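You operate a simulated robot arm through the tools that you are given. There is no shell and no other tool. Be economical: measure what you need, move in short steps, check, and stop when the job is done.

Carry out the task below with a simulated two-armed robot. There is one attempt and no reset: what you move stays moved.

Task
Take the pink cube from the top of table 3 and put it on the top of the side table. Then take the orange cup on the top of table 3 and put it away on the store end of the mixing line. Then push the white drawer shut. Then take the yellow cup and leave it on the large yellow tile. Then carry the large tray with both arms and set it on the top of table 3. Then put the cream bead on the top of table 2 away on the top of table 1. Then fetch the orange basket from the top of table 3 and set it on the top of table 2. Then take the hand broom and put it on the table edge by tray 2. Then put the yellow tray on the top of table 1 away on the shelf 2 of the tall rack. Then take the black cup on the top of table 1 and put it away on the low shelf under the spray box. Then put the green filter in the black basket. Then pull the cloth drawer open. Keep to this order. Set down upright: orange cup, yellow cup.

Only the result counts: the job must be done as asked and must still hold three seconds after the hand-in. Knocking over, shifting, dropping, spilling or breaking anything else fails it. Flat cloth is picked up by pressing the open fingertips on it (5 to 10 N) and closing them slowly along it; thin cloth reads only 2 to 8 mm in the jaws.

Robot
Two 7-joint arms with two-finger grippers on one trunk, on a base that drives. Base frame: it is fixed to the floor where the robot stands at the start and does not move with it; the origin is under the middle of the robot, x ahead of it, y to its left, z up; the surface under the hand at the start is at about z = 0.76. Readings come in m, degrees, newtons and seconds.
The left shoulder is at the start at [0.078, 0.151, 0.988], the right one opposite. With the tool pointing down near the work surface each hand reaches from about 0.32 to 0.8 m from the robot's upright axis, wherever it stands, measured 20 degrees to its own side. Places, roughly: black basket (21x15x8 cm) [-3.6, -4.4, 0.2]; black cup (8x8x7 cm) [-4.9, -1.7, 0.8]; cloth drawer [-6, 2.2, 0.6]; cream bead (4x4x3 cm) [-2.4, -1.2, 0.8]; green filter [-5.25, -2.75, 1]; hand broom (4x9x12 cm) [-5.8, -1.4, 0.8]; large tray [-1.75, -1.25, 1]; large yellow tile (9x9x1 cm) [-2, -1.8, 0.6]; low shelf under the spray box [-3.6, -4.4, 0.2]; orange basket [0.75, 3.25, 0.75]; orange cup (7x7x7 cm) [0.7, -0.1, 0.8]; pink cube (3x3x3 cm) [0.5, -0.1, 0.8]; shelf 2 of the tall rack [0.5, -2.9, 0.8]; store end of the mixing line [-2.5, 3.3, 0.8]; table edge by tray 2 (66x15 cm) [-4.8, 0.98, 0.76]; top of table 1 [-5.4, 0.7, 0.8]; top of table 2 [-2.2, 1.1, 0.8]; top of table 3 [0.9, 1.1, 0.8]; top of the side table [-2.5, -1.8, 0.7]; white drawer [-1.6, 0.5, 0.8]; yellow cup (7x7x9 cm) [-1.7, -1.8, 0.6]; yellow tray [-5.5, -2, 0.75]. Payload 2.54 kg a hand.
Tool frame (each hand has its own): the origin (TCP) lies between the finger pads and is the grasp point; the fingertips stand 0.03 m ahead of it; z points along the fingers, y is the line along which they close. Largest opening 0.116 m; the body of the gripper starts 0.095 m behind the TCP.
Orientation is that of the tool frame in the base frame, as a unit quaternion [x, y, z, w]. With the fingers straight down and closing along the base's y, the tool's x points along the base's -x, its y along +y and its z along -z.

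Tools
- The arms move only by the tool send_rows. It takes "left_targets", "right_targets" or both (then of equal length, played together; a hand with none holds still); each is a list of rows, each a list of 7 numbers: the turn, a rotation vector about the tool's x, y, z in units of 60 degrees (1.0 is 60 degrees), then the shift along the tool's x, y, z in units of 400 mm (1.0 is 400 mm), then the finger opening in m, from 0 to 0.116. In form: [[ax, ay, az, dx, dy, dz, grip], ...]. A call has 1 to 10 rows; each row is the pose to reach, as a shift and turn from the pose commanded when the call began, along the tool's axes at that moment. A call with a number of a shift or a turn outside -1 to 1 is refused whole. A row lasts 0.2 s, in which the tool goes at most 0.05 m and 8.6 degrees; a call with a longer step from one row to the next is refused whole, and so is a gripper value outside its range. Where a pose cannot be reached the arm comes as near as it can. A force on the tool above 40 N (or 10 N above the force at the start of the call, whichever is more), or a blocked arm, ends the call early, and 0.2 s more pass. Each finger travels about 0.072 m/s and halts on what it meets, pressing with about 41 N; the grip force reading is that of the motor and also rises with nothing between the fingers. The clock runs only during rows and for 0.2 s after the last one: add rows that repeat a pose to give the fingers time. The reply holds the time, the measured pose of the TCP, the force on the tool along the base axes, the opening and the grip force, in the units named above and with some noise, with the torque about the TCP (base axes, N m) and any sound that the robot's microphone picked up.
- Cameras (640 x 400 px; columns grow to the right, rows downward): "scene" is now at [0.1612, -0.0018, 1.1254]; the picture's right is [-0.03, -1.00, 0.00], its down [-0.39, 0.01, -0.92] and it looks along [0.92, -0.03, -0.39] (base axes); focal length 214 px, centre (320, 200). "left" rides on the left gripper at [0.069, 0.015, -0.122] in its tool frame; the picture's right is [-0.21, 0.98, 0.00], its down [-0.83, -0.18, -0.53] and it looks along [-0.52, -0.11, 0.85] (tool axes); focal length 251 px, centre (320, 200). "right" rides on the right gripper at [0.069, -0.015, -0.122] in its tool frame; the picture's right is [0.21, 0.98, 0.00], its down [-0.83, 0.18, -0.53] and it looks along [-0.52, 0.12, 0.85] (tool axes); focal length 251 px, centre (320, 200). There is no depth. A picture from a camera that has moved, and an enlarged one, comes with that camera's place and axes in the base frame and with its lens.
- snapshot(camera): a new picture of that camera. It takes no simulated time.
- raise_lower(by): slides the trunk up (or, below 0, down) by that many m; the arms and the scene camera ride with it, the base frame stays. It gives what a move gives, with no picture.
- steer(legs): drives the robot by 1 to 6 legs, each [ahead, left, turn to the left] in m, m and degrees, along the robot's own axes; the way and the turn of a leg run together, so that a leg with both is an arc; at most 1.5 m and 180 degrees a leg. The arms and the cameras ride along, it lands a little off, and it stops where it bumps. It gives what a move gives.
- pan_tilt(pan, tilt): turns the head with the scene camera to pan (to the left, within 80 degrees either way) and tilt (down, from -29 to 69), counted from straight ahead of the robot. It gives what a move gives.
- enlarge(camera, box): a new picture of the part [left, top, right, bottom] of that camera's present view, enlarged. It takes no simulated time.
- job_done(): hands the job in; it is judged then, once.

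Work in short steps. Places have to be worked out from the pictures, the camera data and where the tool is seen: move nearer, look again, correct. Check each grasp and each placing, and mend what went wrong. You have 535 turns and 328 pictures in all, those below and enlarged ones among them. Open the grippers and draw the arms clear of the work before you hand the job in, unless the task says otherwise; then end with one line.

The tools are called after "Emit:" as a command line: name --argument value ..., lists and objects as JSON in quotes. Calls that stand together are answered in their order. send_rows: Moves the arms, as the interface text tells. Its arguments: {"type":"object","properties":{"left_targets":{"type":"array"},"right_targets":{"type":"array"}},"required":[]} The other tools are called the same way: raise_lower (by) slides the trunk up or down; steer (legs) drives the base; pan_tilt (pan, tilt) turns the head that bears the scene camera; snapshot (camera) takes a picture; enlarge (camera, box) takes an enlarged picture of a part of a camera's view; job_done () hands the job in.

At the start:

```text
time: 0.0
left_tool_pos: [0.4993, 0.2454, 1.0328]
left_tool_rot: [-0.001, 1.0, -0.001, -0.001]
left_ft_force: [-0.3, 0.3, 0.0]
left_ft_torque: [0.04, -0.02, 0.02]
left_opening: 0.116
left_finger_force: 0.1
right_tool_pos: [0.3786, -0.1525, 1.0591]
right_tool_rot: [0.001, 1.0, 0.0, 0.0]
right_ft_force: [-0.1, -0.4, -0.3]
right_ft_torque: [0.03, 0.0, -0.01]
right_opening: 0.1157
right_finger_force: 0.1
trunk travel left (down, up): [-0.225, 0.064]
robot x, y, heading: [-0.0006, -0.0012, 0.1]
head pan, tilt: [-2.0, 22.8]
```

scene: 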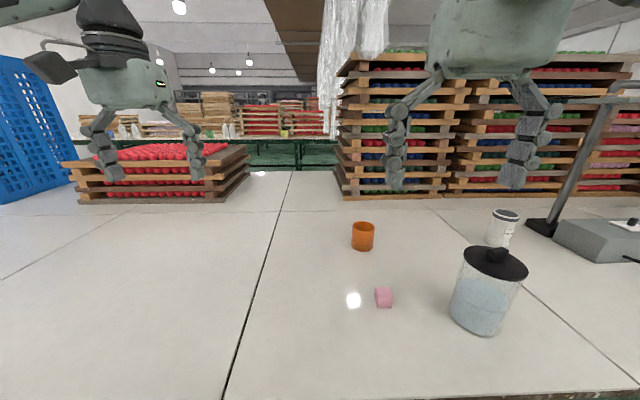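
right: 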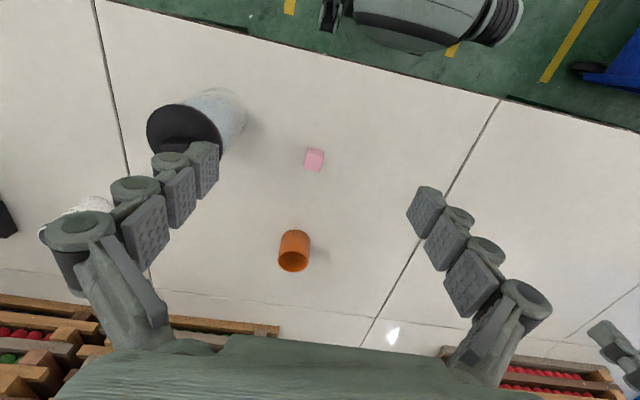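
left: 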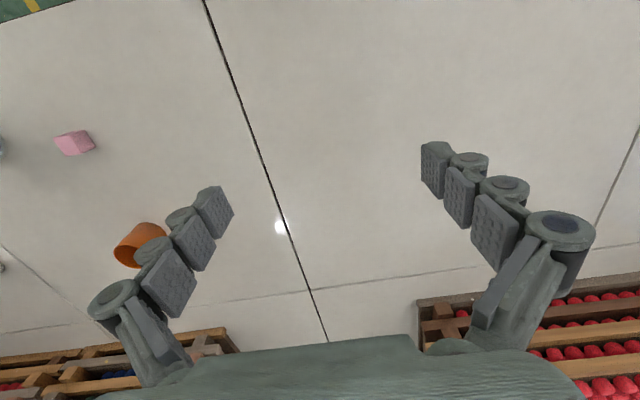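

The cube appears near [0.477, -0.142, 0.775] and the cup near [0.67, -0.14]. I'll move the right hand above the cube and look again.

Emit:
send_rows --right_targets '[[0, 0, 0, -0.06, 0.006, 0.09, 0.1], [0, 0, 0, -0.12, 0.012, 0.18, 0.08], [0, 0, 0, -0.18, 0.02, 0.27, 0.07], [0, 0, 0, -0.245, 0.026, 0.36, 0.07], [0, 0, 0, -0.245, 0.026, 0.4, 0.07]]'

Emit:
snapshot --camera "right"

Emit:
snapshot --camera "scene"

```text
time: 1.2
left_tool_pos: [0.4999, 0.2441, 1.0332]
left_tool_rot: [-0.001, 1.0, -0.001, 0.0]
left_ft_force: [-0.4, 1.1, 0.6]
left_ft_torque: [0.02, 0.01, 0.0]
left_opening: 0.116
left_finger_force: 0.1
right_tool_pos: [0.4764, -0.143, 0.8985]
right_tool_rot: [0.001, 1.0, 0.0, 0.001]
right_ft_force: [0.8, -1.4, -0.5]
right_ft_torque: [0.01, 0.0, 0.04]
right_opening: 0.0699
right_finger_force: 0.1
trunk travel left (down, up): [-0.225, 0.064]
robot x, y, heading: [-0.0011, -0.0025, 0.1]
head pan, tilt: [-2.0, 22.8]
```

```text
324 pictures are left
camera right: at [0.4077, -0.1594, 1.0192], right [-0.21, 0.98, 0.0], down [0.83, 0.18, 0.54], along [0.52, 0.11, -0.84], focal length 251 px, centre (320, 200)
```

right: 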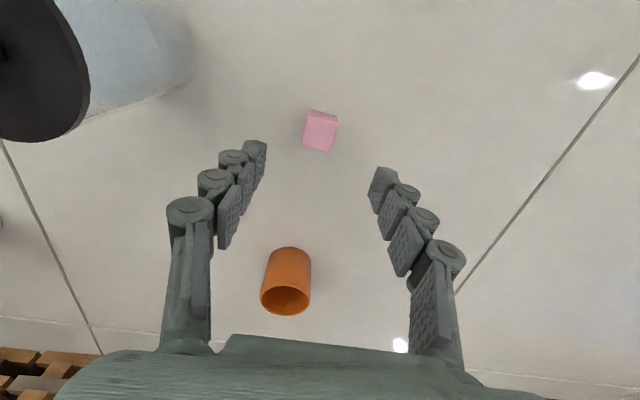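

```text
323 pictures are left
camera scene: at [0.1611, -0.0018, 1.1255], right [-0.03, -1.0, 0.0], down [-0.39, 0.01, -0.92], along [0.92, -0.03, -0.39], focal length 214 px, centre (320, 200)
```

scene: 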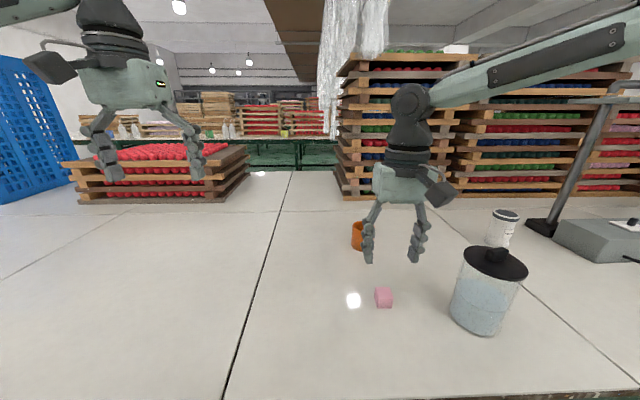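

The cube is under the hand at about [0.479, -0.145], roughly aligned with the axes. The fingertips sit 0.03 m ahead of the TCP, so I'll descend to TCP z≈0.794 and close.

Emit:
send_rows --right_targets '[[0, 0, 0, -0.005, -0.005, 0.1, 0.07], [0, 0, 0, -0.007, -0.005, 0.2, 0.07], [0, 0, 0, -0.007, -0.005, 0.262, 0.07], [0, 0, 0, -0.007, -0.005, 0.262, 0.05], [0, 0, 0, -0.007, -0.005, 0.262, 0.02], [0, 0, 0, -0.007, -0.005, 0.262, 0.02], [0, 0, 0, -0.007, -0.005, 0.262, 0.015]]'

Emit:
snapshot --camera "right"

```text
time: 2.8
left_tool_pos: [0.4996, 0.2456, 1.0331]
left_tool_rot: [-0.001, 1.0, -0.001, 0.0]
left_ft_force: [1.1, 0.2, -1.1]
left_ft_torque: [-0.02, 0.06, 0.02]
left_opening: 0.1159
left_finger_force: 0.1
right_tool_pos: [0.4805, -0.1432, 0.7935]
right_tool_rot: [0.001, 1.0, 0.0, 0.0]
right_ft_force: [0.1, -0.3, -0.4]
right_ft_torque: [0.01, 0.01, -0.03]
right_opening: 0.0283
right_finger_force: 40.6
trunk travel left (down, up): [-0.225, 0.064]
robot x, y, heading: [-0.0025, -0.0022, 0.0]
head pan, tilt: [-2.0, 22.8]
```

```text
322 pictures are left
camera right: at [0.4099, -0.1604, 0.9145], right [-0.21, 0.98, 0.0], down [0.83, 0.18, 0.53], along [0.52, 0.11, -0.85], focal length 251 px, centre (320, 200)
```

right: 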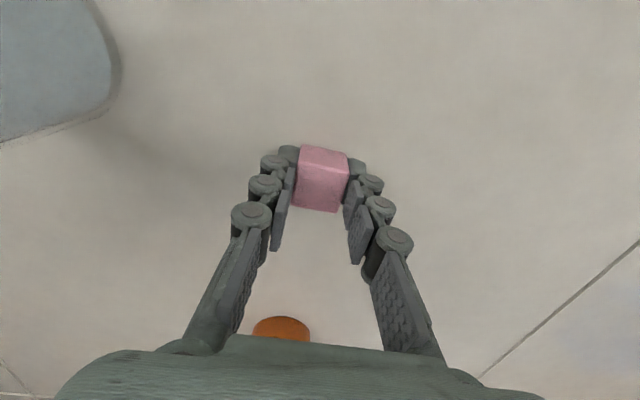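

Gripped at 28 mm. Lifting straight up.

Emit:
send_rows --right_targets '[[0, 0, 0, 0, 0, -0.1, 0.015], [0, 0, 0, 0, 0, -0.22, 0.015], [0, 0, 0, 0, 0, -0.34, 0.015], [0, 0, 0, 0, 0, -0.46, 0.015], [0, 0, 0, 0, 0, -0.58, 0.015], [0, 0, 0, 0.1, 0, -0.66, 0.015], [0, 0, 0, 0.2, 0, -0.66, 0.015], [0, 0, 0, 0.25, 0, -0.66, 0.015]]'

Emit:
pan_tilt --pan -80 --tilt 20

Emit:
snapshot --camera "scene"

Emit:
pan_tilt --pan 80 --tilt 20

Emit:
snapshot --camera "scene"

```text
refused: row 6 steps farther than a row can; nothing moved
```

```text
time: 4.3
left_tool_pos: [0.4997, 0.2444, 1.0327]
left_tool_rot: [-0.001, 1.0, 0.0, 0.0]
left_ft_force: [1.4, 0.9, -0.8]
left_ft_torque: [0.02, -0.01, 0.01]
left_opening: 0.1159
left_finger_force: 0.0
right_tool_pos: [0.4804, -0.1429, 0.7931]
right_tool_rot: [0.0, 1.0, 0.0, -0.001]
right_ft_force: [0.3, -0.1, 0.1]
right_ft_torque: [-0.04, -0.03, 0.02]
right_opening: 0.0284
right_finger_force: 41.1
trunk travel left (down, up): [-0.225, 0.064]
robot x, y, heading: [0.0002, 0.0036, 0.0]
head pan, tilt: [-80.0, 20.0]
```

```text
321 pictures are left
camera scene: at [0.0849, -0.0903, 1.13], right [-0.98, -0.17, 0.0], down [-0.06, 0.34, -0.94], along [0.16, -0.93, -0.34], focal length 214 px, centre (320, 200)
```

scene: 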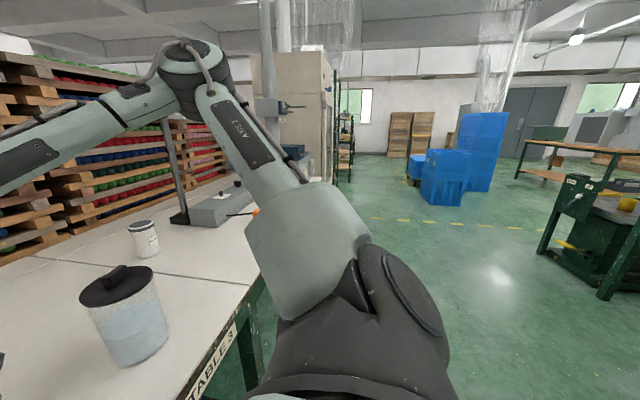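

```text
time: 6.8
left_tool_pos: [0.4999, 0.2456, 1.0331]
left_tool_rot: [-0.001, 1.0, 0.0, 0.0]
left_ft_force: [0.3, -0.1, 0.9]
left_ft_torque: [-0.01, 0.03, 0.0]
left_opening: 0.1158
left_finger_force: 0.1
right_tool_pos: [0.4791, -0.1446, 0.7934]
right_tool_rot: [0.001, 1.0, 0.0, 0.0]
right_ft_force: [-0.4, 0.1, -0.1]
right_ft_torque: [-0.01, 0.01, -0.02]
right_opening: 0.0288
right_finger_force: 41.3
trunk travel left (down, up): [-0.225, 0.064]
robot x, y, heading: [0.0007, -0.0018, -0.2]
head pan, tilt: [80.0, 20.0]
```

```text
320 pictures are left
camera scene: at [0.0848, 0.0931, 1.13], right [0.98, -0.17, 0.0], down [-0.06, -0.34, -0.94], along [0.16, 0.93, -0.34], focal length 214 px, centre (320, 200)
```

scene: 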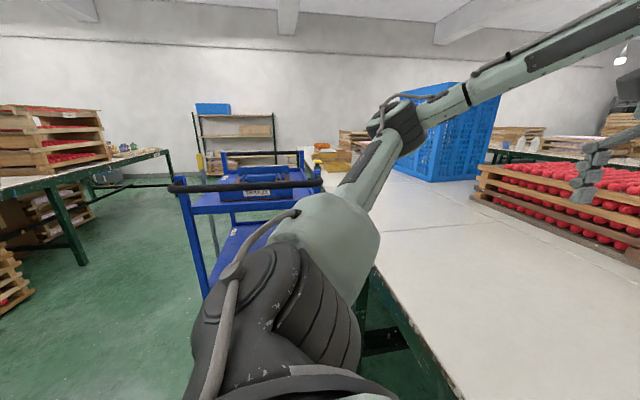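

One row stepped too far, so I'm resending the lift with smaller steps and then a retract.

Emit:
send_rows --right_targets '[[0, 0, 0, 0, 0, -0.1, 0.015], [0, 0, 0, 0, 0, -0.22, 0.015], [0, 0, 0, 0, 0, -0.34, 0.015], [0, 0, 0, 0, 0, -0.46, 0.015], [0, 0, 0, 0, 0, -0.58, 0.015], [0, 0, 0, 0.08, 0, -0.66, 0.015], [0, 0, 0, 0.19, 0, -0.66, 0.015], [0, 0, 0, 0.25, 0, -0.66, 0.015]]'

Emit:
send_rows --left_targets '[[0, 0, 0, 0.12, 0, 0, 0.116], [0, 0, 0, 0.24, 0, 0, 0.116], [0, 0, 0, 0.3, 0, 0, 0.116]]'

Emit:
steer --legs '[[-0.4, 0, 0], [0, 0, 180]]'

Emit:
pan_tilt --pan 0 --tilt 15

Emit:
snapshot --camera "scene"

```text
time: 8.6
left_tool_pos: [0.4995, 0.2458, 1.033]
left_tool_rot: [0.0, 1.0, 0.0, 0.0]
left_ft_force: [-0.6, -1.2, 0.3]
left_ft_torque: [-0.02, 0.02, 0.02]
left_opening: 0.1161
left_finger_force: 0.1
right_tool_pos: [0.3777, -0.1453, 1.0592]
right_tool_rot: [0.001, 1.0, 0.0, 0.0]
right_ft_force: [0.6, 0.8, -0.4]
right_ft_torque: [-0.01, 0.0, -0.01]
right_opening: 0.0286
right_finger_force: 40.8
trunk travel left (down, up): [-0.225, 0.064]
robot x, y, heading: [-0.0023, 0.0019, -0.1]
head pan, tilt: [80.0, 20.0]
```

```text
time: 9.4
left_tool_pos: [0.3791, 0.2466, 1.0305]
left_tool_rot: [-0.001, 1.0, -0.001, 0.0]
left_ft_force: [0.5, -0.5, -1.3]
left_ft_torque: [0.05, -0.02, 0.0]
left_opening: 0.116
left_finger_force: 0.1
right_tool_pos: [0.3784, -0.1444, 1.0588]
right_tool_rot: [0.001, 1.0, 0.001, 0.001]
right_ft_force: [1.0, -0.2, 0.0]
right_ft_torque: [-0.03, -0.01, 0.02]
right_opening: 0.0286
right_finger_force: 40.9
trunk travel left (down, up): [-0.225, 0.064]
robot x, y, heading: [-0.0011, -0.0006, 0.1]
head pan, tilt: [80.0, 20.0]
```

```text
time: 19.4
left_tool_pos: [-0.7684, -0.2551, 1.0307]
left_tool_rot: [1.0, 0.012, 0.0, -0.001]
left_ft_force: [0.1, 0.6, -0.4]
left_ft_torque: [0.01, 0.01, -0.01]
left_opening: 0.116
left_finger_force: 0.1
right_tool_pos: [-0.7759, 0.1369, 1.0587]
right_tool_rot: [1.0, 0.01, -0.001, 0.0]
right_ft_force: [0.1, 0.5, -1.5]
right_ft_torque: [-0.02, 0.02, 0.01]
right_opening: 0.0286
right_finger_force: 41.1
trunk travel left (down, up): [-0.225, 0.064]
robot x, y, heading: [-0.3935, 0.0056, -178.7]
head pan, tilt: [80.0, 20.0]
```

```text
time: 21.0
left_tool_pos: [-0.7691, -0.2551, 1.031]
left_tool_rot: [1.0, 0.011, 0.0, -0.001]
left_ft_force: [0.5, -0.6, 0.1]
left_ft_torque: [0.04, -0.04, 0.0]
left_opening: 0.1161
left_finger_force: 0.0
right_tool_pos: [-0.7757, 0.1358, 1.0579]
right_tool_rot: [1.0, 0.01, 0.0, 0.0]
right_ft_force: [0.6, -0.3, 0.0]
right_ft_torque: [0.0, 0.03, -0.02]
right_opening: 0.0286
right_finger_force: 41.0
trunk travel left (down, up): [-0.225, 0.064]
robot x, y, heading: [-0.3932, -0.0018, -178.7]
head pan, tilt: [0.0, 15.0]
```

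```text
319 pictures are left
camera scene: at [-0.5553, -0.0028, 1.1381], right [-0.02, 1.0, 0.0], down [0.26, 0.01, -0.97], along [-0.97, -0.02, -0.26], focal length 214 px, centre (320, 200)
```

scene: 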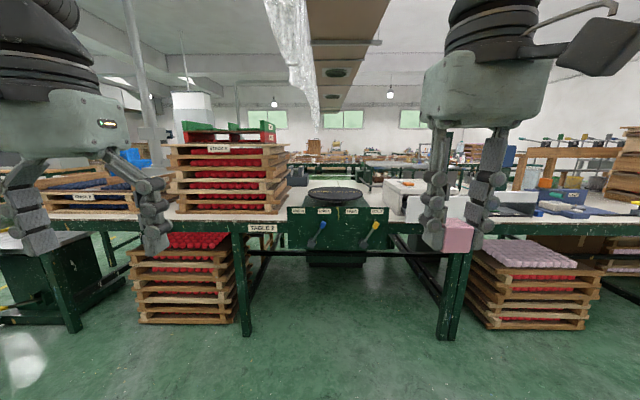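

I'm in the aisle facing table 2, and the side table should be to the left near y=-1.8. I'll drive that way and look.

Emit:
steer --legs '[[0, 1.4, 0]]'

Emit:
pan_tilt --pan 20 --tilt 20

Emit:
snapshot --camera "scene"

Emit:
pan_tilt --pan -25 --tilt 10

Emit:
snapshot --camera "scene"

```text
time: 34.6
left_tool_pos: [-0.7508, -1.651, 1.0308]
left_tool_rot: [1.0, 0.006, -0.001, -0.002]
left_ft_force: [0.0, 0.7, 0.0]
left_ft_torque: [0.02, 0.03, -0.01]
left_opening: 0.1159
left_finger_force: 0.1
right_tool_pos: [-0.7539, -1.2603, 1.0592]
right_tool_rot: [1.0, 0.003, 0.0, 0.001]
right_ft_force: [-0.1, -0.2, -0.5]
right_ft_torque: [0.0, 0.0, -0.02]
right_opening: 0.0288
right_finger_force: 41.0
trunk travel left (down, up): [-0.225, 0.064]
robot x, y, heading: [-0.3768, -1.4037, -179.3]
head pan, tilt: [0.0, 15.0]
```

```text
time: 35.4
left_tool_pos: [-0.75, -1.6512, 1.0295]
left_tool_rot: [1.0, 0.005, 0.0, -0.002]
left_ft_force: [-0.4, 0.2, -0.3]
left_ft_torque: [0.01, 0.03, 0.03]
left_opening: 0.116
left_finger_force: 0.0
right_tool_pos: [-0.7542, -1.2607, 1.0586]
right_tool_rot: [1.0, 0.003, 0.0, 0.0]
right_ft_force: [-0.7, 0.7, -0.2]
right_ft_torque: [-0.02, 0.01, -0.01]
right_opening: 0.0287
right_finger_force: 40.5
trunk travel left (down, up): [-0.225, 0.064]
robot x, y, heading: [-0.3698, -1.4, -179.6]
head pan, tilt: [20.0, 20.0]
```

```text
318 pictures are left
camera scene: at [-0.5286, -1.4333, 1.13], right [-0.35, 0.94, 0.0], down [0.32, 0.12, -0.94], along [-0.88, -0.33, -0.34], focal length 214 px, centre (320, 200)
```

scene: 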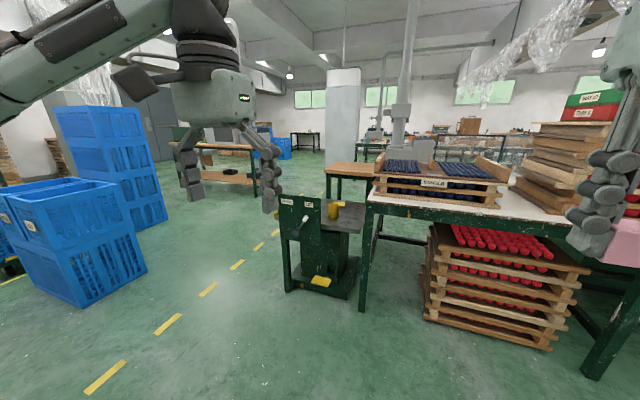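

```text
time: 36.5
left_tool_pos: [-0.7508, -1.651, 1.0291]
left_tool_rot: [1.0, 0.005, 0.001, -0.001]
left_ft_force: [0.7, 0.1, 0.3]
left_ft_torque: [0.0, -0.01, -0.01]
left_opening: 0.1159
left_finger_force: 0.1
right_tool_pos: [-0.7535, -1.26, 1.0579]
right_tool_rot: [1.0, 0.003, 0.0, 0.0]
right_ft_force: [0.2, -0.2, -0.2]
right_ft_torque: [-0.02, 0.03, -0.05]
right_opening: 0.0285
right_finger_force: 41.4
trunk travel left (down, up): [-0.225, 0.064]
robot x, y, heading: [-0.3733, -1.4021, -179.4]
head pan, tilt: [-25.0, 10.0]
```

```text
317 pictures are left
camera scene: at [-0.526, -1.3623, 1.1463], right [0.41, 0.91, 0.0], down [0.16, -0.07, -0.98], along [-0.9, 0.41, -0.17], focal length 214 px, centre (320, 200)
```

scene: 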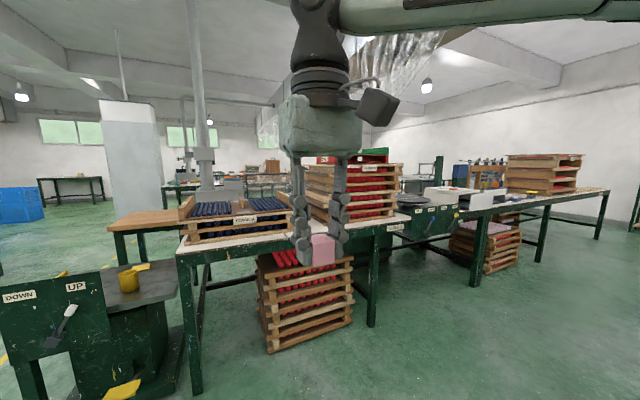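

The wooden side table stands behind the green lift cart that holds the yellow cup. I'll go around to its south side at y≈-2.5 and face +y.

Emit:
steer --legs '[[0, 1.1, 0], [1.1, 0, 0], [1.0, 0, 0], [0, 0, -90]]'

Emit:
pan_tilt --pan 0 --tilt 35

Emit:
snapshot --camera "scene"

```text
time: 61.3
left_tool_pos: [-2.7373, -2.0813, 1.0295]
left_tool_rot: [-0.702, 0.712, 0.0, 0.001]
left_ft_force: [-0.4, 0.8, 1.1]
left_ft_torque: [0.02, 0.03, -0.03]
left_opening: 0.1159
left_finger_force: 0.1
right_tool_pos: [-2.3471, -2.0883, 1.0579]
right_tool_rot: [-0.701, 0.713, 0.0, 0.0]
right_ft_force: [-0.2, -0.2, -0.6]
right_ft_torque: [0.0, 0.0, 0.02]
right_opening: 0.0285
right_finger_force: 41.1
trunk travel left (down, up): [-0.225, 0.064]
robot x, y, heading: [-2.5001, -2.4647, 89.1]
head pan, tilt: [-25.0, 10.0]
```

```text
time: 62.2
left_tool_pos: [-2.7382, -2.0815, 1.0307]
left_tool_rot: [-0.702, 0.712, -0.001, 0.001]
left_ft_force: [0.7, -0.1, 0.8]
left_ft_torque: [0.01, 0.01, -0.01]
left_opening: 0.1161
left_finger_force: 0.0
right_tool_pos: [-2.3472, -2.0882, 1.0584]
right_tool_rot: [-0.701, 0.713, 0.0, 0.0]
right_ft_force: [-0.1, -0.7, -0.5]
right_ft_torque: [-0.01, -0.01, 0.01]
right_opening: 0.0286
right_finger_force: 40.9
trunk travel left (down, up): [-0.225, 0.064]
robot x, y, heading: [-2.499, -2.4675, 89.2]
head pan, tilt: [0.0, 35.0]
```

```text
316 pictures are left
camera scene: at [-2.4946, -2.3069, 1.1062], right [1.0, -0.02, 0.0], down [-0.01, -0.57, -0.82], along [0.01, 0.82, -0.57], focal length 214 px, centre (320, 200)
```

scene: 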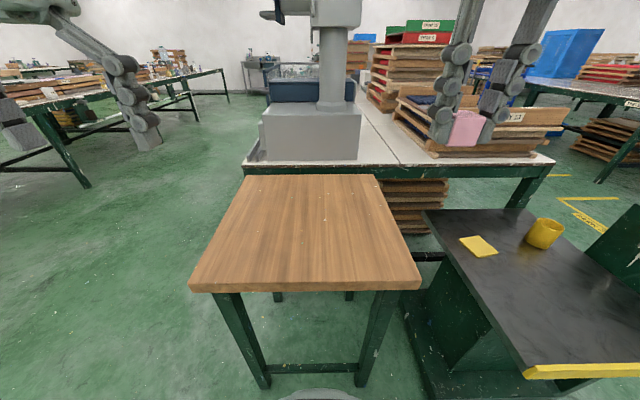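

The side table is empty with its top near z=0.70. I'll move the cube above [-2.47, -1.88] and down to z≈0.76.

Emit:
send_rows --right_targets '[[0, 0, 0, -0.0525, 0.03, 0.075, 0.015], [0, 0, 0, -0.105, 0.06, 0.15, 0.015], [0, 0, 0, -0.1575, 0.09, 0.225, 0.015], [0, 0, 0, -0.21, 0.12, 0.3, 0.015], [0, 0, 0, -0.2625, 0.15, 0.375, 0.015], [0, 0, 0, -0.315, 0.18, 0.45, 0.015], [0, 0, 0, -0.3675, 0.21, 0.525, 0.015], [0, 0, 0, -0.42, 0.24, 0.6, 0.015], [0, 0, 0, -0.4725, 0.27, 0.675, 0.015], [0, 0, 0, -0.525, 0.3, 0.745, 0.015]]'

Emit:
snapshot --camera "scene"

```text
time: 64.4
left_tool_pos: [-2.7382, -2.0811, 1.0313]
left_tool_rot: [-0.702, 0.712, -0.001, 0.0]
left_ft_force: [0.7, 0.5, -0.1]
left_ft_torque: [-0.01, 0.0, 0.0]
left_opening: 0.1159
left_finger_force: 0.1
right_tool_pos: [-2.3797, -1.9328, 0.788]
right_tool_rot: [-0.7, 0.714, 0.003, -0.001]
right_ft_force: [-0.6, 0.1, 0.6]
right_ft_torque: [0.0, 0.01, 0.0]
right_opening: 0.0286
right_finger_force: 41.3
right hand out of reach, approached as far as the arm can: row 6, 7, 8, 9, 10
trunk travel left (down, up): [-0.225, 0.064]
robot x, y, heading: [-2.4964, -2.4642, 89.3]
head pan, tilt: [0.0, 35.0]
```

```text
315 pictures are left
camera scene: at [-2.4946, -2.3068, 1.1061], right [1.0, -0.02, 0.0], down [-0.01, -0.57, -0.82], along [0.01, 0.82, -0.57], focal length 214 px, centre (320, 200)
```

scene: 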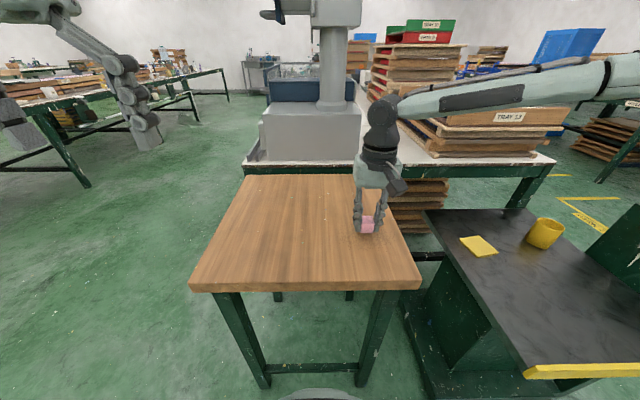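

Out of reach at this trunk height, but the hand is already well over the table. I'll lower the trunk in small amounts towards contact.

Emit:
raise_lower --by -0.04

Emit:
snapshot --camera "right"

```text
time: 64.9
left_tool_pos: [-2.7376, -2.0824, 1.0071]
left_tool_rot: [-0.702, 0.713, 0.0, 0.0]
left_ft_force: [-0.1, 0.3, 0.2]
left_ft_torque: [-0.05, 0.04, -0.02]
left_opening: 0.1158
left_finger_force: 0.0
right_tool_pos: [-2.3796, -1.9323, 0.7708]
right_tool_rot: [-0.701, 0.714, 0.006, 0.002]
right_ft_force: [0.9, -4.1, 12.1]
right_ft_torque: [-0.3, -0.03, -0.01]
right_opening: 0.0287
right_finger_force: 41.4
trunk travel left (down, up): [-0.201, 0.088]
robot x, y, heading: [-2.4984, -2.4657, 89.1]
head pan, tilt: [0.0, 35.0]
stopped: the force on the tool passed its limit at 44 N (the readings are from after the stop); the commanded pose is now the measured one
```

```text
314 pictures are left
camera right: at [-2.3654, -2.0036, 0.8924], right [-0.98, -0.2, 0.0], down [-0.16, 0.82, 0.54], along [-0.11, 0.53, -0.84], focal length 251 px, centre (320, 200)
```

right: 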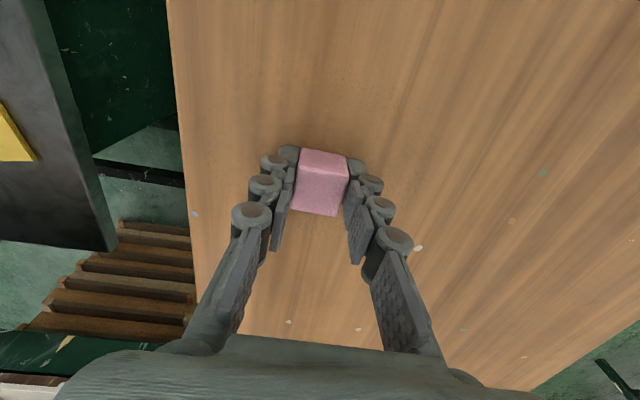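

Contact: the cube is on the table with TCP z at 0.771, so the top is at about 0.737. I'll release and rise.

Emit:
send_rows --right_targets '[[0, 0, 0, 0, 0, 0, 0.04], [0, 0, 0, 0, 0, 0, 0.06], [0, 0, 0, 0, 0, 0, 0.06], [0, 0, 0, 0, 0, -0.1, 0.06], [0, 0, 0, 0, 0, -0.2, 0.06], [0, 0, 0, 0, 0, -0.3, 0.06], [0, 0, 0, 0.1, 0, -0.36, 0.06], [0, 0, 0, 0.2, 0, -0.42, 0.06], [0, 0, 0, 0.3, 0, -0.48, 0.06]]'

Emit:
snapshot --camera "scene"

```text
time: 66.9
left_tool_pos: [-2.7378, -2.0818, 1.0064]
left_tool_rot: [-0.702, 0.713, 0.0, 0.001]
left_ft_force: [0.5, -0.6, 0.0]
left_ft_torque: [0.02, 0.02, 0.02]
left_opening: 0.1157
left_finger_force: 0.1
right_tool_pos: [-2.3815, -2.0545, 0.9632]
right_tool_rot: [-0.7, 0.714, 0.004, 0.001]
right_ft_force: [-0.2, -1.3, 0.4]
right_ft_torque: [0.04, 0.01, 0.01]
right_opening: 0.06
right_finger_force: 0.1
trunk travel left (down, up): [-0.201, 0.088]
robot x, y, heading: [-2.4969, -2.463, 89.0]
head pan, tilt: [0.0, 35.0]
```

```text
313 pictures are left
camera scene: at [-2.4946, -2.3074, 1.0826], right [1.0, -0.02, 0.0], down [-0.01, -0.57, -0.82], along [0.01, 0.82, -0.57], focal length 214 px, centre (320, 200)
```

scene: 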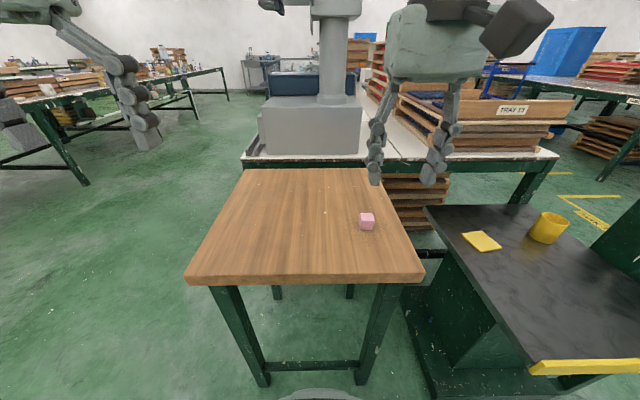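

The cube is standing on the side table. Now I'll drive back to table 3 for the orange cup, raising the trunk again.

Emit:
steer --legs '[[0, 0, -89], [1.1, 0, 0], [1.0, 0, 0], [0, 1.3, 0], [0, 1.1, 0]]'

Emit:
raise_lower --by 0.024

```text
time: 103.8
left_tool_pos: [-0.1291, 0.221, 1.0069]
left_tool_rot: [-0.021, 1.0, 0.0, -0.001]
left_ft_force: [0.0, -0.1, -1.0]
left_ft_torque: [0.01, 0.01, -0.02]
left_opening: 0.1159
left_finger_force: 0.1
right_tool_pos: [-0.0819, -0.1321, 0.9622]
right_tool_rot: [-0.02, 1.0, 0.003, 0.005]
right_ft_force: [-0.4, 0.3, 0.0]
right_ft_torque: [0.0, -0.04, -0.04]
right_opening: 0.0601
right_finger_force: 0.0
trunk travel left (down, up): [-0.201, 0.088]
robot x, y, heading: [-0.497, -0.0405, 1.9]
head pan, tilt: [0.0, 35.0]
```

```text
time: 104.5
left_tool_pos: [-0.1288, 0.2222, 1.0303]
left_tool_rot: [-0.021, 1.0, -0.001, -0.002]
left_ft_force: [-0.4, 0.0, 0.4]
left_ft_torque: [-0.01, 0.02, 0.0]
left_opening: 0.1161
left_finger_force: 0.1
right_tool_pos: [-0.0809, -0.1312, 0.9859]
right_tool_rot: [-0.019, 1.0, 0.002, 0.004]
right_ft_force: [-0.3, -0.6, 0.6]
right_ft_torque: [-0.02, 0.01, 0.0]
right_opening: 0.06
right_finger_force: 0.0
trunk travel left (down, up): [-0.225, 0.064]
robot x, y, heading: [-0.4956, -0.0444, 2.2]
head pan, tilt: [0.0, 35.0]
```

Driving forward to the start stand at table 3 and looking.

Emit:
steer --legs '[[0.52, 0, -2]]'

Emit:
snapshot --camera "right"

Emit:
snapshot --camera "scene"

```text
time: 107.5
left_tool_pos: [0.3995, 0.2202, 1.0301]
left_tool_rot: [-0.003, 1.0, -0.001, -0.001]
left_ft_force: [-0.1, -0.4, 0.1]
left_ft_torque: [-0.01, 0.0, -0.01]
left_opening: 0.1161
left_finger_force: 0.1
right_tool_pos: [0.4335, -0.1374, 0.9863]
right_tool_rot: [0.001, 1.0, 0.002, 0.004]
right_ft_force: [0.3, 0.3, -0.6]
right_ft_torque: [-0.04, 0.02, -0.01]
right_opening: 0.06
right_finger_force: 0.0
trunk travel left (down, up): [-0.225, 0.064]
robot x, y, heading: [0.0206, -0.0288, 0.3]
head pan, tilt: [0.0, 35.0]
```

```text
312 pictures are left
camera right: at [0.3643, -0.1529, 1.1063], right [-0.22, 0.98, 0.0], down [0.82, 0.18, 0.54], along [0.53, 0.12, -0.84], focal length 251 px, centre (320, 200)
```

right: 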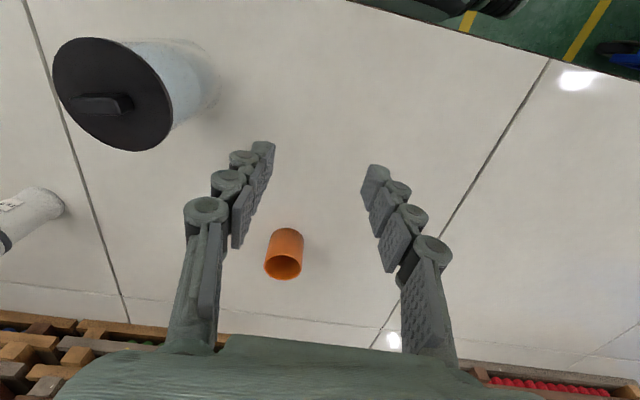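

```text
311 pictures are left
camera scene: at [0.1785, -0.0261, 1.1065], right [0.0, -1.0, 0.0], down [-0.57, 0.0, -0.82], along [0.82, 0.0, -0.57], focal length 214 px, centre (320, 200)
```

scene: 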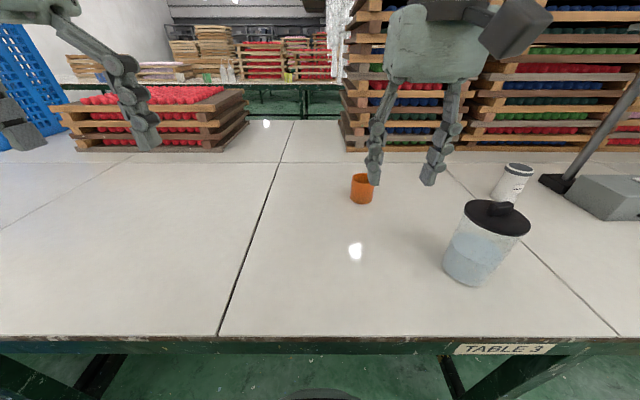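

Cup axis is at about [0.673, -0.141], with the rim at z≈0.83. I'll open, move over it and look once before descending.

Emit:
send_rows --right_targets '[[0, 0, 0, -0.12, 0, 0, 0.08], [0, 0, 0, -0.24, 0, 0, 0.1], [0, 0, 0, -0.36, -0.005, 0, 0.116], [0, 0, 0, -0.48, -0.008, 0, 0.116], [0, 0, 0, -0.6, -0.01, 0, 0.116], [0, 0, 0, -0.6, -0.01, 0.05, 0.116]]'

Emit:
snapshot --camera "right"

```text
time: 108.9
left_tool_pos: [0.4009, 0.22, 1.0295]
left_tool_rot: [-0.003, 1.0, -0.001, -0.001]
left_ft_force: [-0.2, -1.3, -0.4]
left_ft_torque: [0.04, 0.0, 0.0]
left_opening: 0.116
left_finger_force: 0.0
right_tool_pos: [0.6079, -0.1834, 0.9763]
right_tool_rot: [0.001, 1.0, 0.003, 0.004]
right_ft_force: [0.7, -0.8, -1.0]
right_ft_torque: [0.02, 0.04, 0.0]
right_opening: 0.1159
right_finger_force: 0.0
right hand out of reach, approached as far as the arm can: row 3, 4, 5, 6
trunk travel left (down, up): [-0.225, 0.064]
robot x, y, heading: [0.0214, -0.0293, 0.2]
head pan, tilt: [0.0, 35.0]
```

```text
310 pictures are left
camera right: at [0.5386, -0.2007, 1.0963], right [-0.21, 0.98, 0.0], down [0.82, 0.18, 0.54], along [0.53, 0.12, -0.84], focal length 251 px, centre (320, 200)
```

right: 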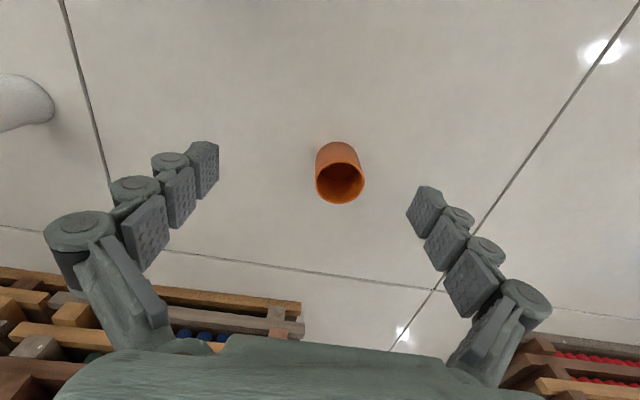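

The reach is short. I'll shift the base left 0.1 m and lower the trunk a bit.

Emit:
steer --legs '[[0.03, 0.1, 0]]'

Emit:
raise_lower --by -0.07

```text
time: 110.5
left_tool_pos: [0.4292, 0.3193, 1.0305]
left_tool_rot: [-0.002, 1.0, -0.001, -0.001]
left_ft_force: [0.4, 0.6, -0.5]
left_ft_torque: [-0.03, 0.0, 0.01]
left_opening: 0.116
left_finger_force: 0.0
right_tool_pos: [0.6374, -0.0819, 0.9755]
right_tool_rot: [0.0, 1.0, 0.003, 0.004]
right_ft_force: [-0.2, -0.2, -0.2]
right_ft_torque: [-0.03, -0.01, 0.01]
right_opening: 0.1162
right_finger_force: 0.1
trunk travel left (down, up): [-0.225, 0.064]
robot x, y, heading: [0.0506, 0.0719, 0.3]
head pan, tilt: [0.0, 35.0]
```

```text
time: 111.6
left_tool_pos: [0.43, 0.3196, 0.961]
left_tool_rot: [-0.003, 1.0, -0.001, 0.001]
left_ft_force: [0.0, 0.0, 0.6]
left_ft_torque: [0.02, -0.02, -0.01]
left_opening: 0.1161
left_finger_force: 0.1
right_tool_pos: [0.6382, -0.0822, 0.906]
right_tool_rot: [0.0, 1.0, 0.003, 0.005]
right_ft_force: [0.2, 0.0, -0.2]
right_ft_torque: [0.0, 0.02, 0.01]
right_opening: 0.1159
right_finger_force: 0.0
trunk travel left (down, up): [-0.155, 0.134]
robot x, y, heading: [0.0519, 0.0722, 0.1]
head pan, tilt: [0.0, 35.0]
```

Now the target [0.673, -0.143] is in the easy zone. I'll move over it, descend to z=0.805 and close gently.

Emit:
send_rows --right_targets '[[0, 0, 0, -0.045, -0.078, 0, 0.116], [0, 0, 0, -0.0875, -0.153, 0, 0.116], [0, 0, 0, -0.0875, -0.153, 0.08, 0.116], [0, 0, 0, -0.0875, -0.153, 0.16, 0.116], [0, 0, 0, -0.0875, -0.153, 0.25, 0.116], [0, 0, 0, -0.0875, -0.153, 0.25, 0.09], [0, 0, 0, -0.0875, -0.153, 0.25, 0.07], [0, 0, 0, -0.0875, -0.153, 0.25, 0.06], [0, 0, 0, -0.0875, -0.153, 0.25, 0.06]]'

Emit:
snapshot --camera "right"

```text
time: 113.6
left_tool_pos: [0.4306, 0.3201, 0.9607]
left_tool_rot: [-0.002, 1.0, -0.001, -0.002]
left_ft_force: [0.7, 0.4, 0.0]
left_ft_torque: [0.03, 0.01, -0.03]
left_opening: 0.1158
left_finger_force: 0.1
right_tool_pos: [0.6724, -0.1412, 0.807]
right_tool_rot: [0.0, 1.0, 0.003, 0.005]
right_ft_force: [-0.1, -0.7, 0.0]
right_ft_torque: [-0.02, -0.03, 0.01]
right_opening: 0.0613
right_finger_force: 10.5
trunk travel left (down, up): [-0.155, 0.134]
robot x, y, heading: [0.0523, 0.0715, 0.1]
head pan, tilt: [0.0, 35.0]
```

```text
309 pictures are left
camera right: at [0.6025, -0.1584, 0.9275], right [-0.21, 0.98, 0.0], down [0.82, 0.18, 0.54], along [0.53, 0.12, -0.84], focal length 251 px, centre (320, 200)
```

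right: 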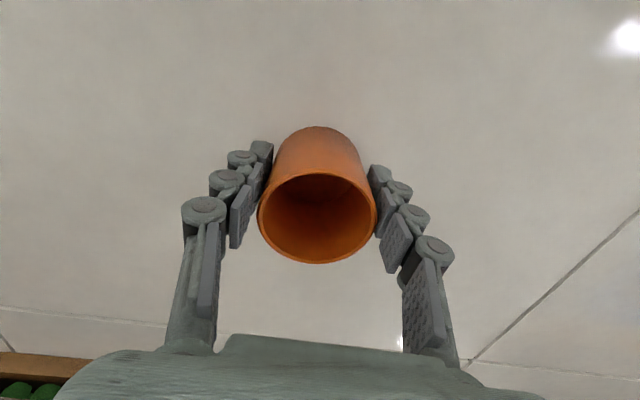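

Touching at 61 mm. I'll firm up the grip and lift, then retract.

Emit:
send_rows --right_targets '[[0, 0, 0, 0, 0, 0, 0.045], [0, 0, 0, 0, 0, 0, 0.045], [0, 0, 0, 0, 0, -0.1, 0.045], [0, 0, 0, 0, 0, -0.2, 0.045], [0, 0, 0, 0, 0, -0.3, 0.045], [0, 0, 0, 0.1, 0, -0.36, 0.045], [0, 0, 0, 0.2, 0, -0.42, 0.045], [0, 0, 0, 0.3, 0, -0.48, 0.045], [0, 0, 0, 0.4, 0, -0.5, 0.045], [0, 0, 0, 0.5, 0, -0.55, 0.045]]'

Emit:
snapshot --camera "right"

```text
time: 115.8
left_tool_pos: [0.429, 0.3218, 0.9617]
left_tool_rot: [-0.002, 1.0, -0.001, -0.001]
left_ft_force: [0.3, 0.1, -0.1]
left_ft_torque: [-0.02, -0.02, -0.04]
left_opening: 0.1162
left_finger_force: 0.0
right_tool_pos: [0.4709, -0.1424, 1.0235]
right_tool_rot: [0.0, 1.0, 0.003, 0.005]
right_ft_force: [-0.3, -0.6, -0.4]
right_ft_torque: [-0.05, -0.01, -0.03]
right_opening: 0.0603
right_finger_force: 40.6
trunk travel left (down, up): [-0.155, 0.134]
robot x, y, heading: [0.0518, 0.0747, -0.1]
head pan, tilt: [0.0, 35.0]
```

```text
308 pictures are left
camera right: at [0.4006, -0.1604, 1.1444], right [-0.21, 0.98, 0.0], down [0.82, 0.18, 0.54], along [0.53, 0.12, -0.84], focal length 251 px, centre (320, 200)
```

right: 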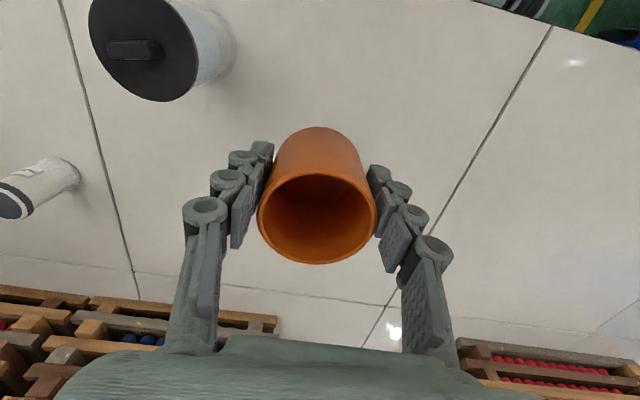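

The cup is held. I'll back off, turn to face +y and look along the aisle towards the mixing line.

Emit:
steer --legs '[[-0.6, 0, 0], [0, 0, 90]]'

Emit:
pan_tilt --pan 0 --tilt 15

Emit:
snapshot --camera "scene"

Emit:
pan_tilt --pan 50 --tilt 15

Emit:
snapshot --camera "scene"

```text
time: 123.0
left_tool_pos: [-0.78, 0.4548, 0.9616]
left_tool_rot: [-0.702, 0.712, -0.001, 0.0]
left_ft_force: [0.4, -0.2, 0.3]
left_ft_torque: [-0.01, 0.01, 0.01]
left_opening: 0.1159
left_finger_force: 0.1
right_tool_pos: [-0.3165, 0.4885, 1.0237]
right_tool_rot: [-0.7, 0.714, 0.005, 0.001]
right_ft_force: [-0.6, -0.4, -0.3]
right_ft_torque: [-0.01, -0.02, -0.03]
right_opening: 0.0606
right_finger_force: 41.4
trunk travel left (down, up): [-0.155, 0.134]
robot x, y, heading: [-0.5416, 0.0712, 89.0]
head pan, tilt: [0.0, 35.0]
```

```text
time: 123.9
left_tool_pos: [-0.7814, 0.4547, 0.961]
left_tool_rot: [-0.702, 0.712, -0.002, 0.0]
left_ft_force: [0.1, -0.3, -0.4]
left_ft_torque: [0.01, -0.02, -0.02]
left_opening: 0.1159
left_finger_force: 0.1
right_tool_pos: [-0.3142, 0.4874, 1.0228]
right_tool_rot: [-0.7, 0.714, 0.005, 0.001]
right_ft_force: [0.4, -0.1, -1.2]
right_ft_torque: [0.01, 0.02, 0.0]
right_opening: 0.061
right_finger_force: 41.2
trunk travel left (down, up): [-0.155, 0.134]
robot x, y, heading: [-0.5397, 0.0715, 89.1]
head pan, tilt: [0.0, 15.0]
```

```text
307 pictures are left
camera scene: at [-0.5369, 0.2339, 1.0685], right [1.0, -0.02, 0.0], down [0.0, -0.26, -0.97], along [0.02, 0.97, -0.26], focal length 214 px, centre (320, 200)
```

scene: 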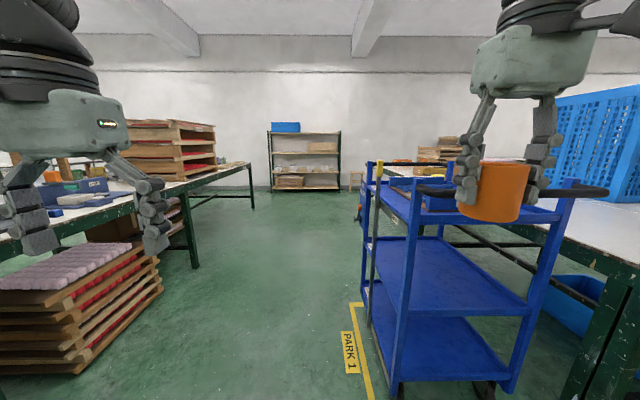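

```text
time: 125.0
left_tool_pos: [-0.7812, 0.4548, 0.9611]
left_tool_rot: [-0.702, 0.712, -0.002, 0.0]
left_ft_force: [0.4, -0.4, 0.2]
left_ft_torque: [0.0, 0.0, -0.03]
left_opening: 0.1161
left_finger_force: 0.0
right_tool_pos: [-0.3142, 0.4878, 1.0234]
right_tool_rot: [-0.7, 0.714, 0.005, 0.002]
right_ft_force: [-0.5, 0.3, -0.8]
right_ft_torque: [-0.04, 0.0, 0.03]
right_opening: 0.0605
right_finger_force: 40.7
trunk travel left (down, up): [-0.155, 0.134]
robot x, y, heading: [-0.5431, 0.0729, 89.3]
head pan, tilt: [50.0, 15.0]
```

```text
306 pictures are left
camera scene: at [-0.6089, 0.2017, 1.0685], right [0.66, 0.76, 0.0], down [0.2, -0.17, -0.97], along [-0.73, 0.63, -0.26], focal length 214 px, centre (320, 200)
```

scene: 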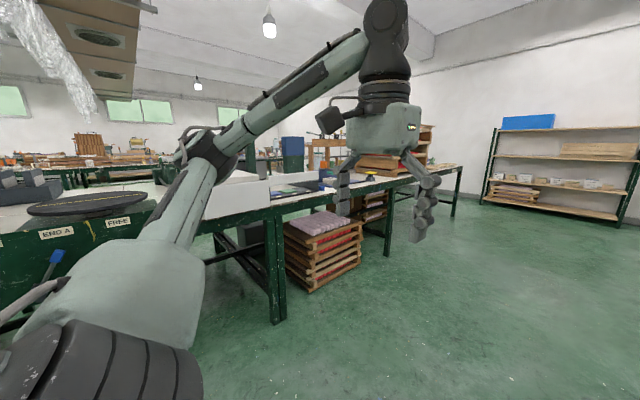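

The aisle is free between table 2 (edge x≈-1.6) and the blue cart (x>-0.4). I'll drive up along x≈-0.95.

Emit:
steer --legs '[[0, 0.4, 0], [1.2, 0, 0], [1.2, 0, 0]]'

Emit:
pan_tilt --pan 60 --tilt 15

Emit:
snapshot --camera "scene"

Emit:
pan_tilt --pan 10 --tilt 20

Emit:
snapshot --camera "scene"

```text
time: 140.7
left_tool_pos: [-1.1215, 2.843, 0.9603]
left_tool_rot: [-0.699, 0.715, -0.001, 0.0]
left_ft_force: [0.4, -0.3, -0.4]
left_ft_torque: [0.01, 0.01, 0.03]
left_opening: 0.1162
left_finger_force: 0.1
right_tool_pos: [-0.6572, 2.8723, 1.0229]
right_tool_rot: [-0.698, 0.716, 0.005, 0.002]
right_ft_force: [0.9, -0.4, -0.2]
right_ft_torque: [0.02, 0.0, -0.02]
right_opening: 0.0605
right_finger_force: 40.7
trunk travel left (down, up): [-0.155, 0.134]
robot x, y, heading: [-0.8838, 2.4563, 88.7]
head pan, tilt: [50.0, 15.0]
```

```text
time: 141.4
left_tool_pos: [-1.1221, 2.8426, 0.9609]
left_tool_rot: [-0.699, 0.715, -0.001, 0.0]
left_ft_force: [-0.1, -0.4, 0.8]
left_ft_torque: [-0.02, 0.01, -0.05]
left_opening: 0.1158
left_finger_force: 0.0
right_tool_pos: [-0.657, 2.8731, 1.0238]
right_tool_rot: [-0.698, 0.717, 0.006, 0.002]
right_ft_force: [0.4, 0.9, -0.4]
right_ft_torque: [0.0, -0.01, -0.02]
right_opening: 0.0602
right_finger_force: 40.9
trunk travel left (down, up): [-0.155, 0.134]
robot x, y, heading: [-0.883, 2.4564, 88.7]
head pan, tilt: [60.0, 15.0]
```

```text
305 pictures are left
camera scene: at [-0.9619, 2.576, 1.0685], right [0.52, 0.85, 0.0], down [0.22, -0.13, -0.97], along [-0.82, 0.5, -0.26], focal length 214 px, centre (320, 200)
```

scene: 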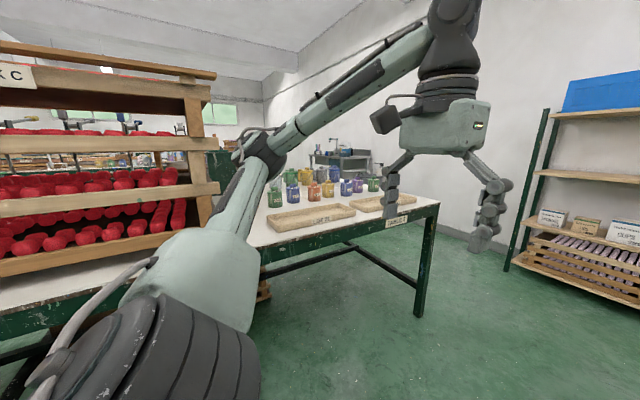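

```text
time: 142.6
left_tool_pos: [-1.1213, 2.8432, 0.9613]
left_tool_rot: [-0.699, 0.715, -0.002, -0.001]
left_ft_force: [-0.4, 0.2, 0.1]
left_ft_torque: [0.01, 0.01, 0.03]
left_opening: 0.1161
left_finger_force: 0.1
right_tool_pos: [-0.6562, 2.8735, 1.0242]
right_tool_rot: [-0.699, 0.715, 0.005, 0.001]
right_ft_force: [-0.3, 0.7, -1.3]
right_ft_torque: [-0.01, 0.03, 0.02]
right_opening: 0.0605
right_finger_force: 40.9
trunk travel left (down, up): [-0.155, 0.134]
robot x, y, heading: [-0.8835, 2.4591, 88.5]
head pan, tilt: [10.0, 20.0]
```

```text
304 pictures are left
camera scene: at [-0.8963, 2.6194, 1.0604], right [0.99, 0.15, 0.0], down [0.05, -0.34, -0.94], along [-0.14, 0.93, -0.34], focal length 214 px, centre (320, 200)
```

scene: 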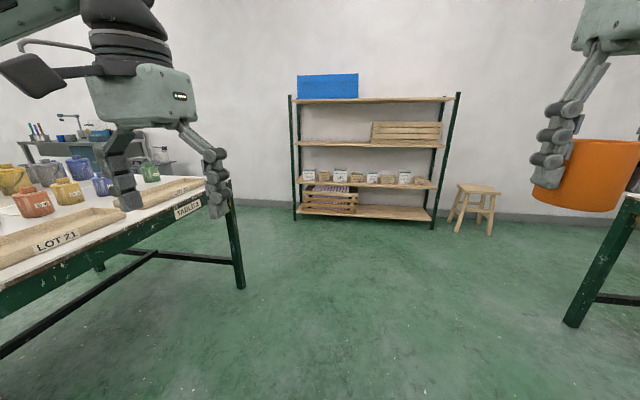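

Table 2 ends at y≈3.7, and its far half holds a row of coloured cups, which is the mixing line. I'll turn to face -x and strafe past the table's end for a closer look.

Emit:
steer --legs '[[0, 0, 90], [0, -1.3, 0], [0, -0.45, 0]]'

Emit:
pan_tilt --pan 20 --tilt 20

Emit:
snapshot --camera "scene"

```text
time: 163.6
left_tool_pos: [-1.2176, 3.9738, 0.9599]
left_tool_rot: [1.0, -0.017, 0.001, -0.001]
left_ft_force: [0.0, -0.1, -0.4]
left_ft_torque: [-0.04, -0.02, -0.01]
left_opening: 0.116
left_finger_force: 0.0
right_tool_pos: [-1.243, 4.4392, 1.0235]
right_tool_rot: [1.0, -0.019, -0.005, 0.002]
right_ft_force: [-0.1, -0.1, -0.3]
right_ft_torque: [0.02, -0.01, 0.01]
right_opening: 0.0607
right_finger_force: 40.8
trunk travel left (down, up): [-0.155, 0.134]
robot x, y, heading: [-0.8313, 4.206, 177.9]
head pan, tilt: [10.0, 20.0]
```

```text
time: 164.4
left_tool_pos: [-1.2193, 3.974, 0.9604]
left_tool_rot: [1.0, -0.016, 0.0, -0.001]
left_ft_force: [0.2, 0.1, -1.2]
left_ft_torque: [-0.02, -0.01, -0.01]
left_opening: 0.1161
left_finger_force: 0.0
right_tool_pos: [-1.2423, 4.4393, 1.0235]
right_tool_rot: [1.0, -0.019, -0.005, 0.004]
right_ft_force: [-0.3, 0.3, -0.5]
right_ft_torque: [0.0, 0.0, -0.02]
right_opening: 0.0607
right_finger_force: 41.3
trunk travel left (down, up): [-0.155, 0.134]
robot x, y, heading: [-0.8339, 4.2065, 178.0]
head pan, tilt: [20.0, 20.0]
```

```text
303 pictures are left
camera scene: at [-0.9868, 4.1817, 1.0604], right [-0.31, 0.95, 0.0], down [0.33, 0.11, -0.94], along [-0.89, -0.29, -0.34], focal length 214 px, centre (320, 200)
```

scene: 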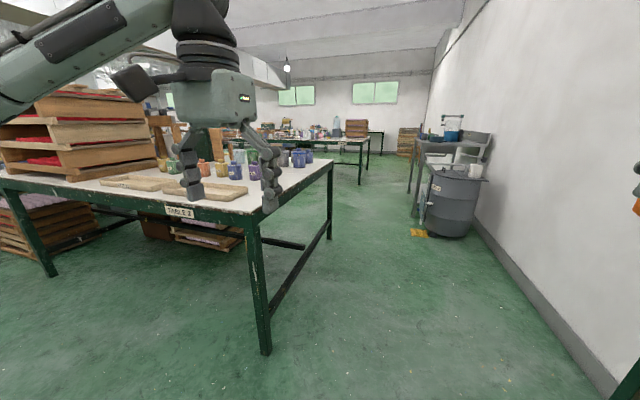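

Moving ahead along the table's end to view the mixing line from the north.

Emit:
steer --legs '[[1.3, 0, 2]]'

Emit:
pan_tilt --pan 75 --tilt 25

Emit:
snapshot --camera "scene"

```text
time: 170.8
left_tool_pos: [-2.4991, 3.9878, 0.9626]
left_tool_rot: [1.0, -0.002, 0.001, -0.001]
left_ft_force: [-0.2, -0.7, -0.2]
left_ft_torque: [-0.02, 0.0, -0.01]
left_opening: 0.1156
left_finger_force: 0.0
right_tool_pos: [-2.5379, 4.4528, 1.0237]
right_tool_rot: [1.0, -0.004, -0.004, 0.002]
right_ft_force: [0.5, 0.0, -1.1]
right_ft_torque: [0.0, 0.0, 0.01]
right_opening: 0.0608
right_finger_force: 40.6
trunk travel left (down, up): [-0.155, 0.134]
robot x, y, heading: [-2.1187, 4.2316, 179.8]
head pan, tilt: [20.0, 20.0]
```

```text
time: 172.1
left_tool_pos: [-2.4995, 3.988, 0.9609]
left_tool_rot: [1.0, -0.002, 0.001, -0.001]
left_ft_force: [0.5, 0.4, -0.5]
left_ft_torque: [0.0, -0.01, 0.0]
left_opening: 0.116
left_finger_force: 0.0
right_tool_pos: [-2.5389, 4.4524, 1.0233]
right_tool_rot: [1.0, -0.003, -0.005, 0.002]
right_ft_force: [-0.1, 0.2, -0.9]
right_ft_torque: [0.02, 0.01, 0.03]
right_opening: 0.0606
right_finger_force: 41.2
trunk travel left (down, up): [-0.155, 0.134]
robot x, y, heading: [-2.1182, 4.2346, 179.7]
head pan, tilt: [75.0, 25.0]
```

```text
302 pictures are left
camera scene: at [-2.2107, 4.1456, 1.0523], right [-0.96, 0.26, 0.0], down [0.11, 0.41, -0.91], along [-0.24, -0.87, -0.42], focal length 214 px, centre (320, 200)
```

scene: 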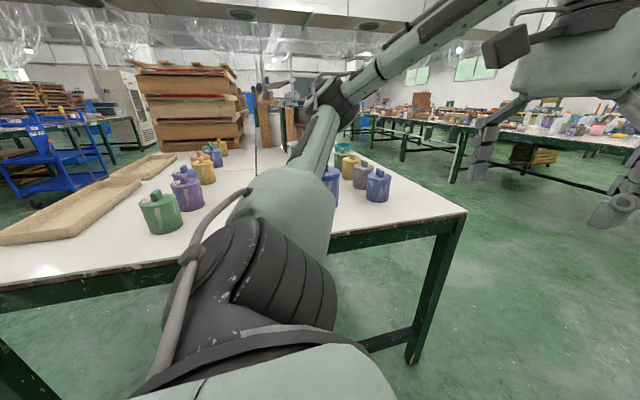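

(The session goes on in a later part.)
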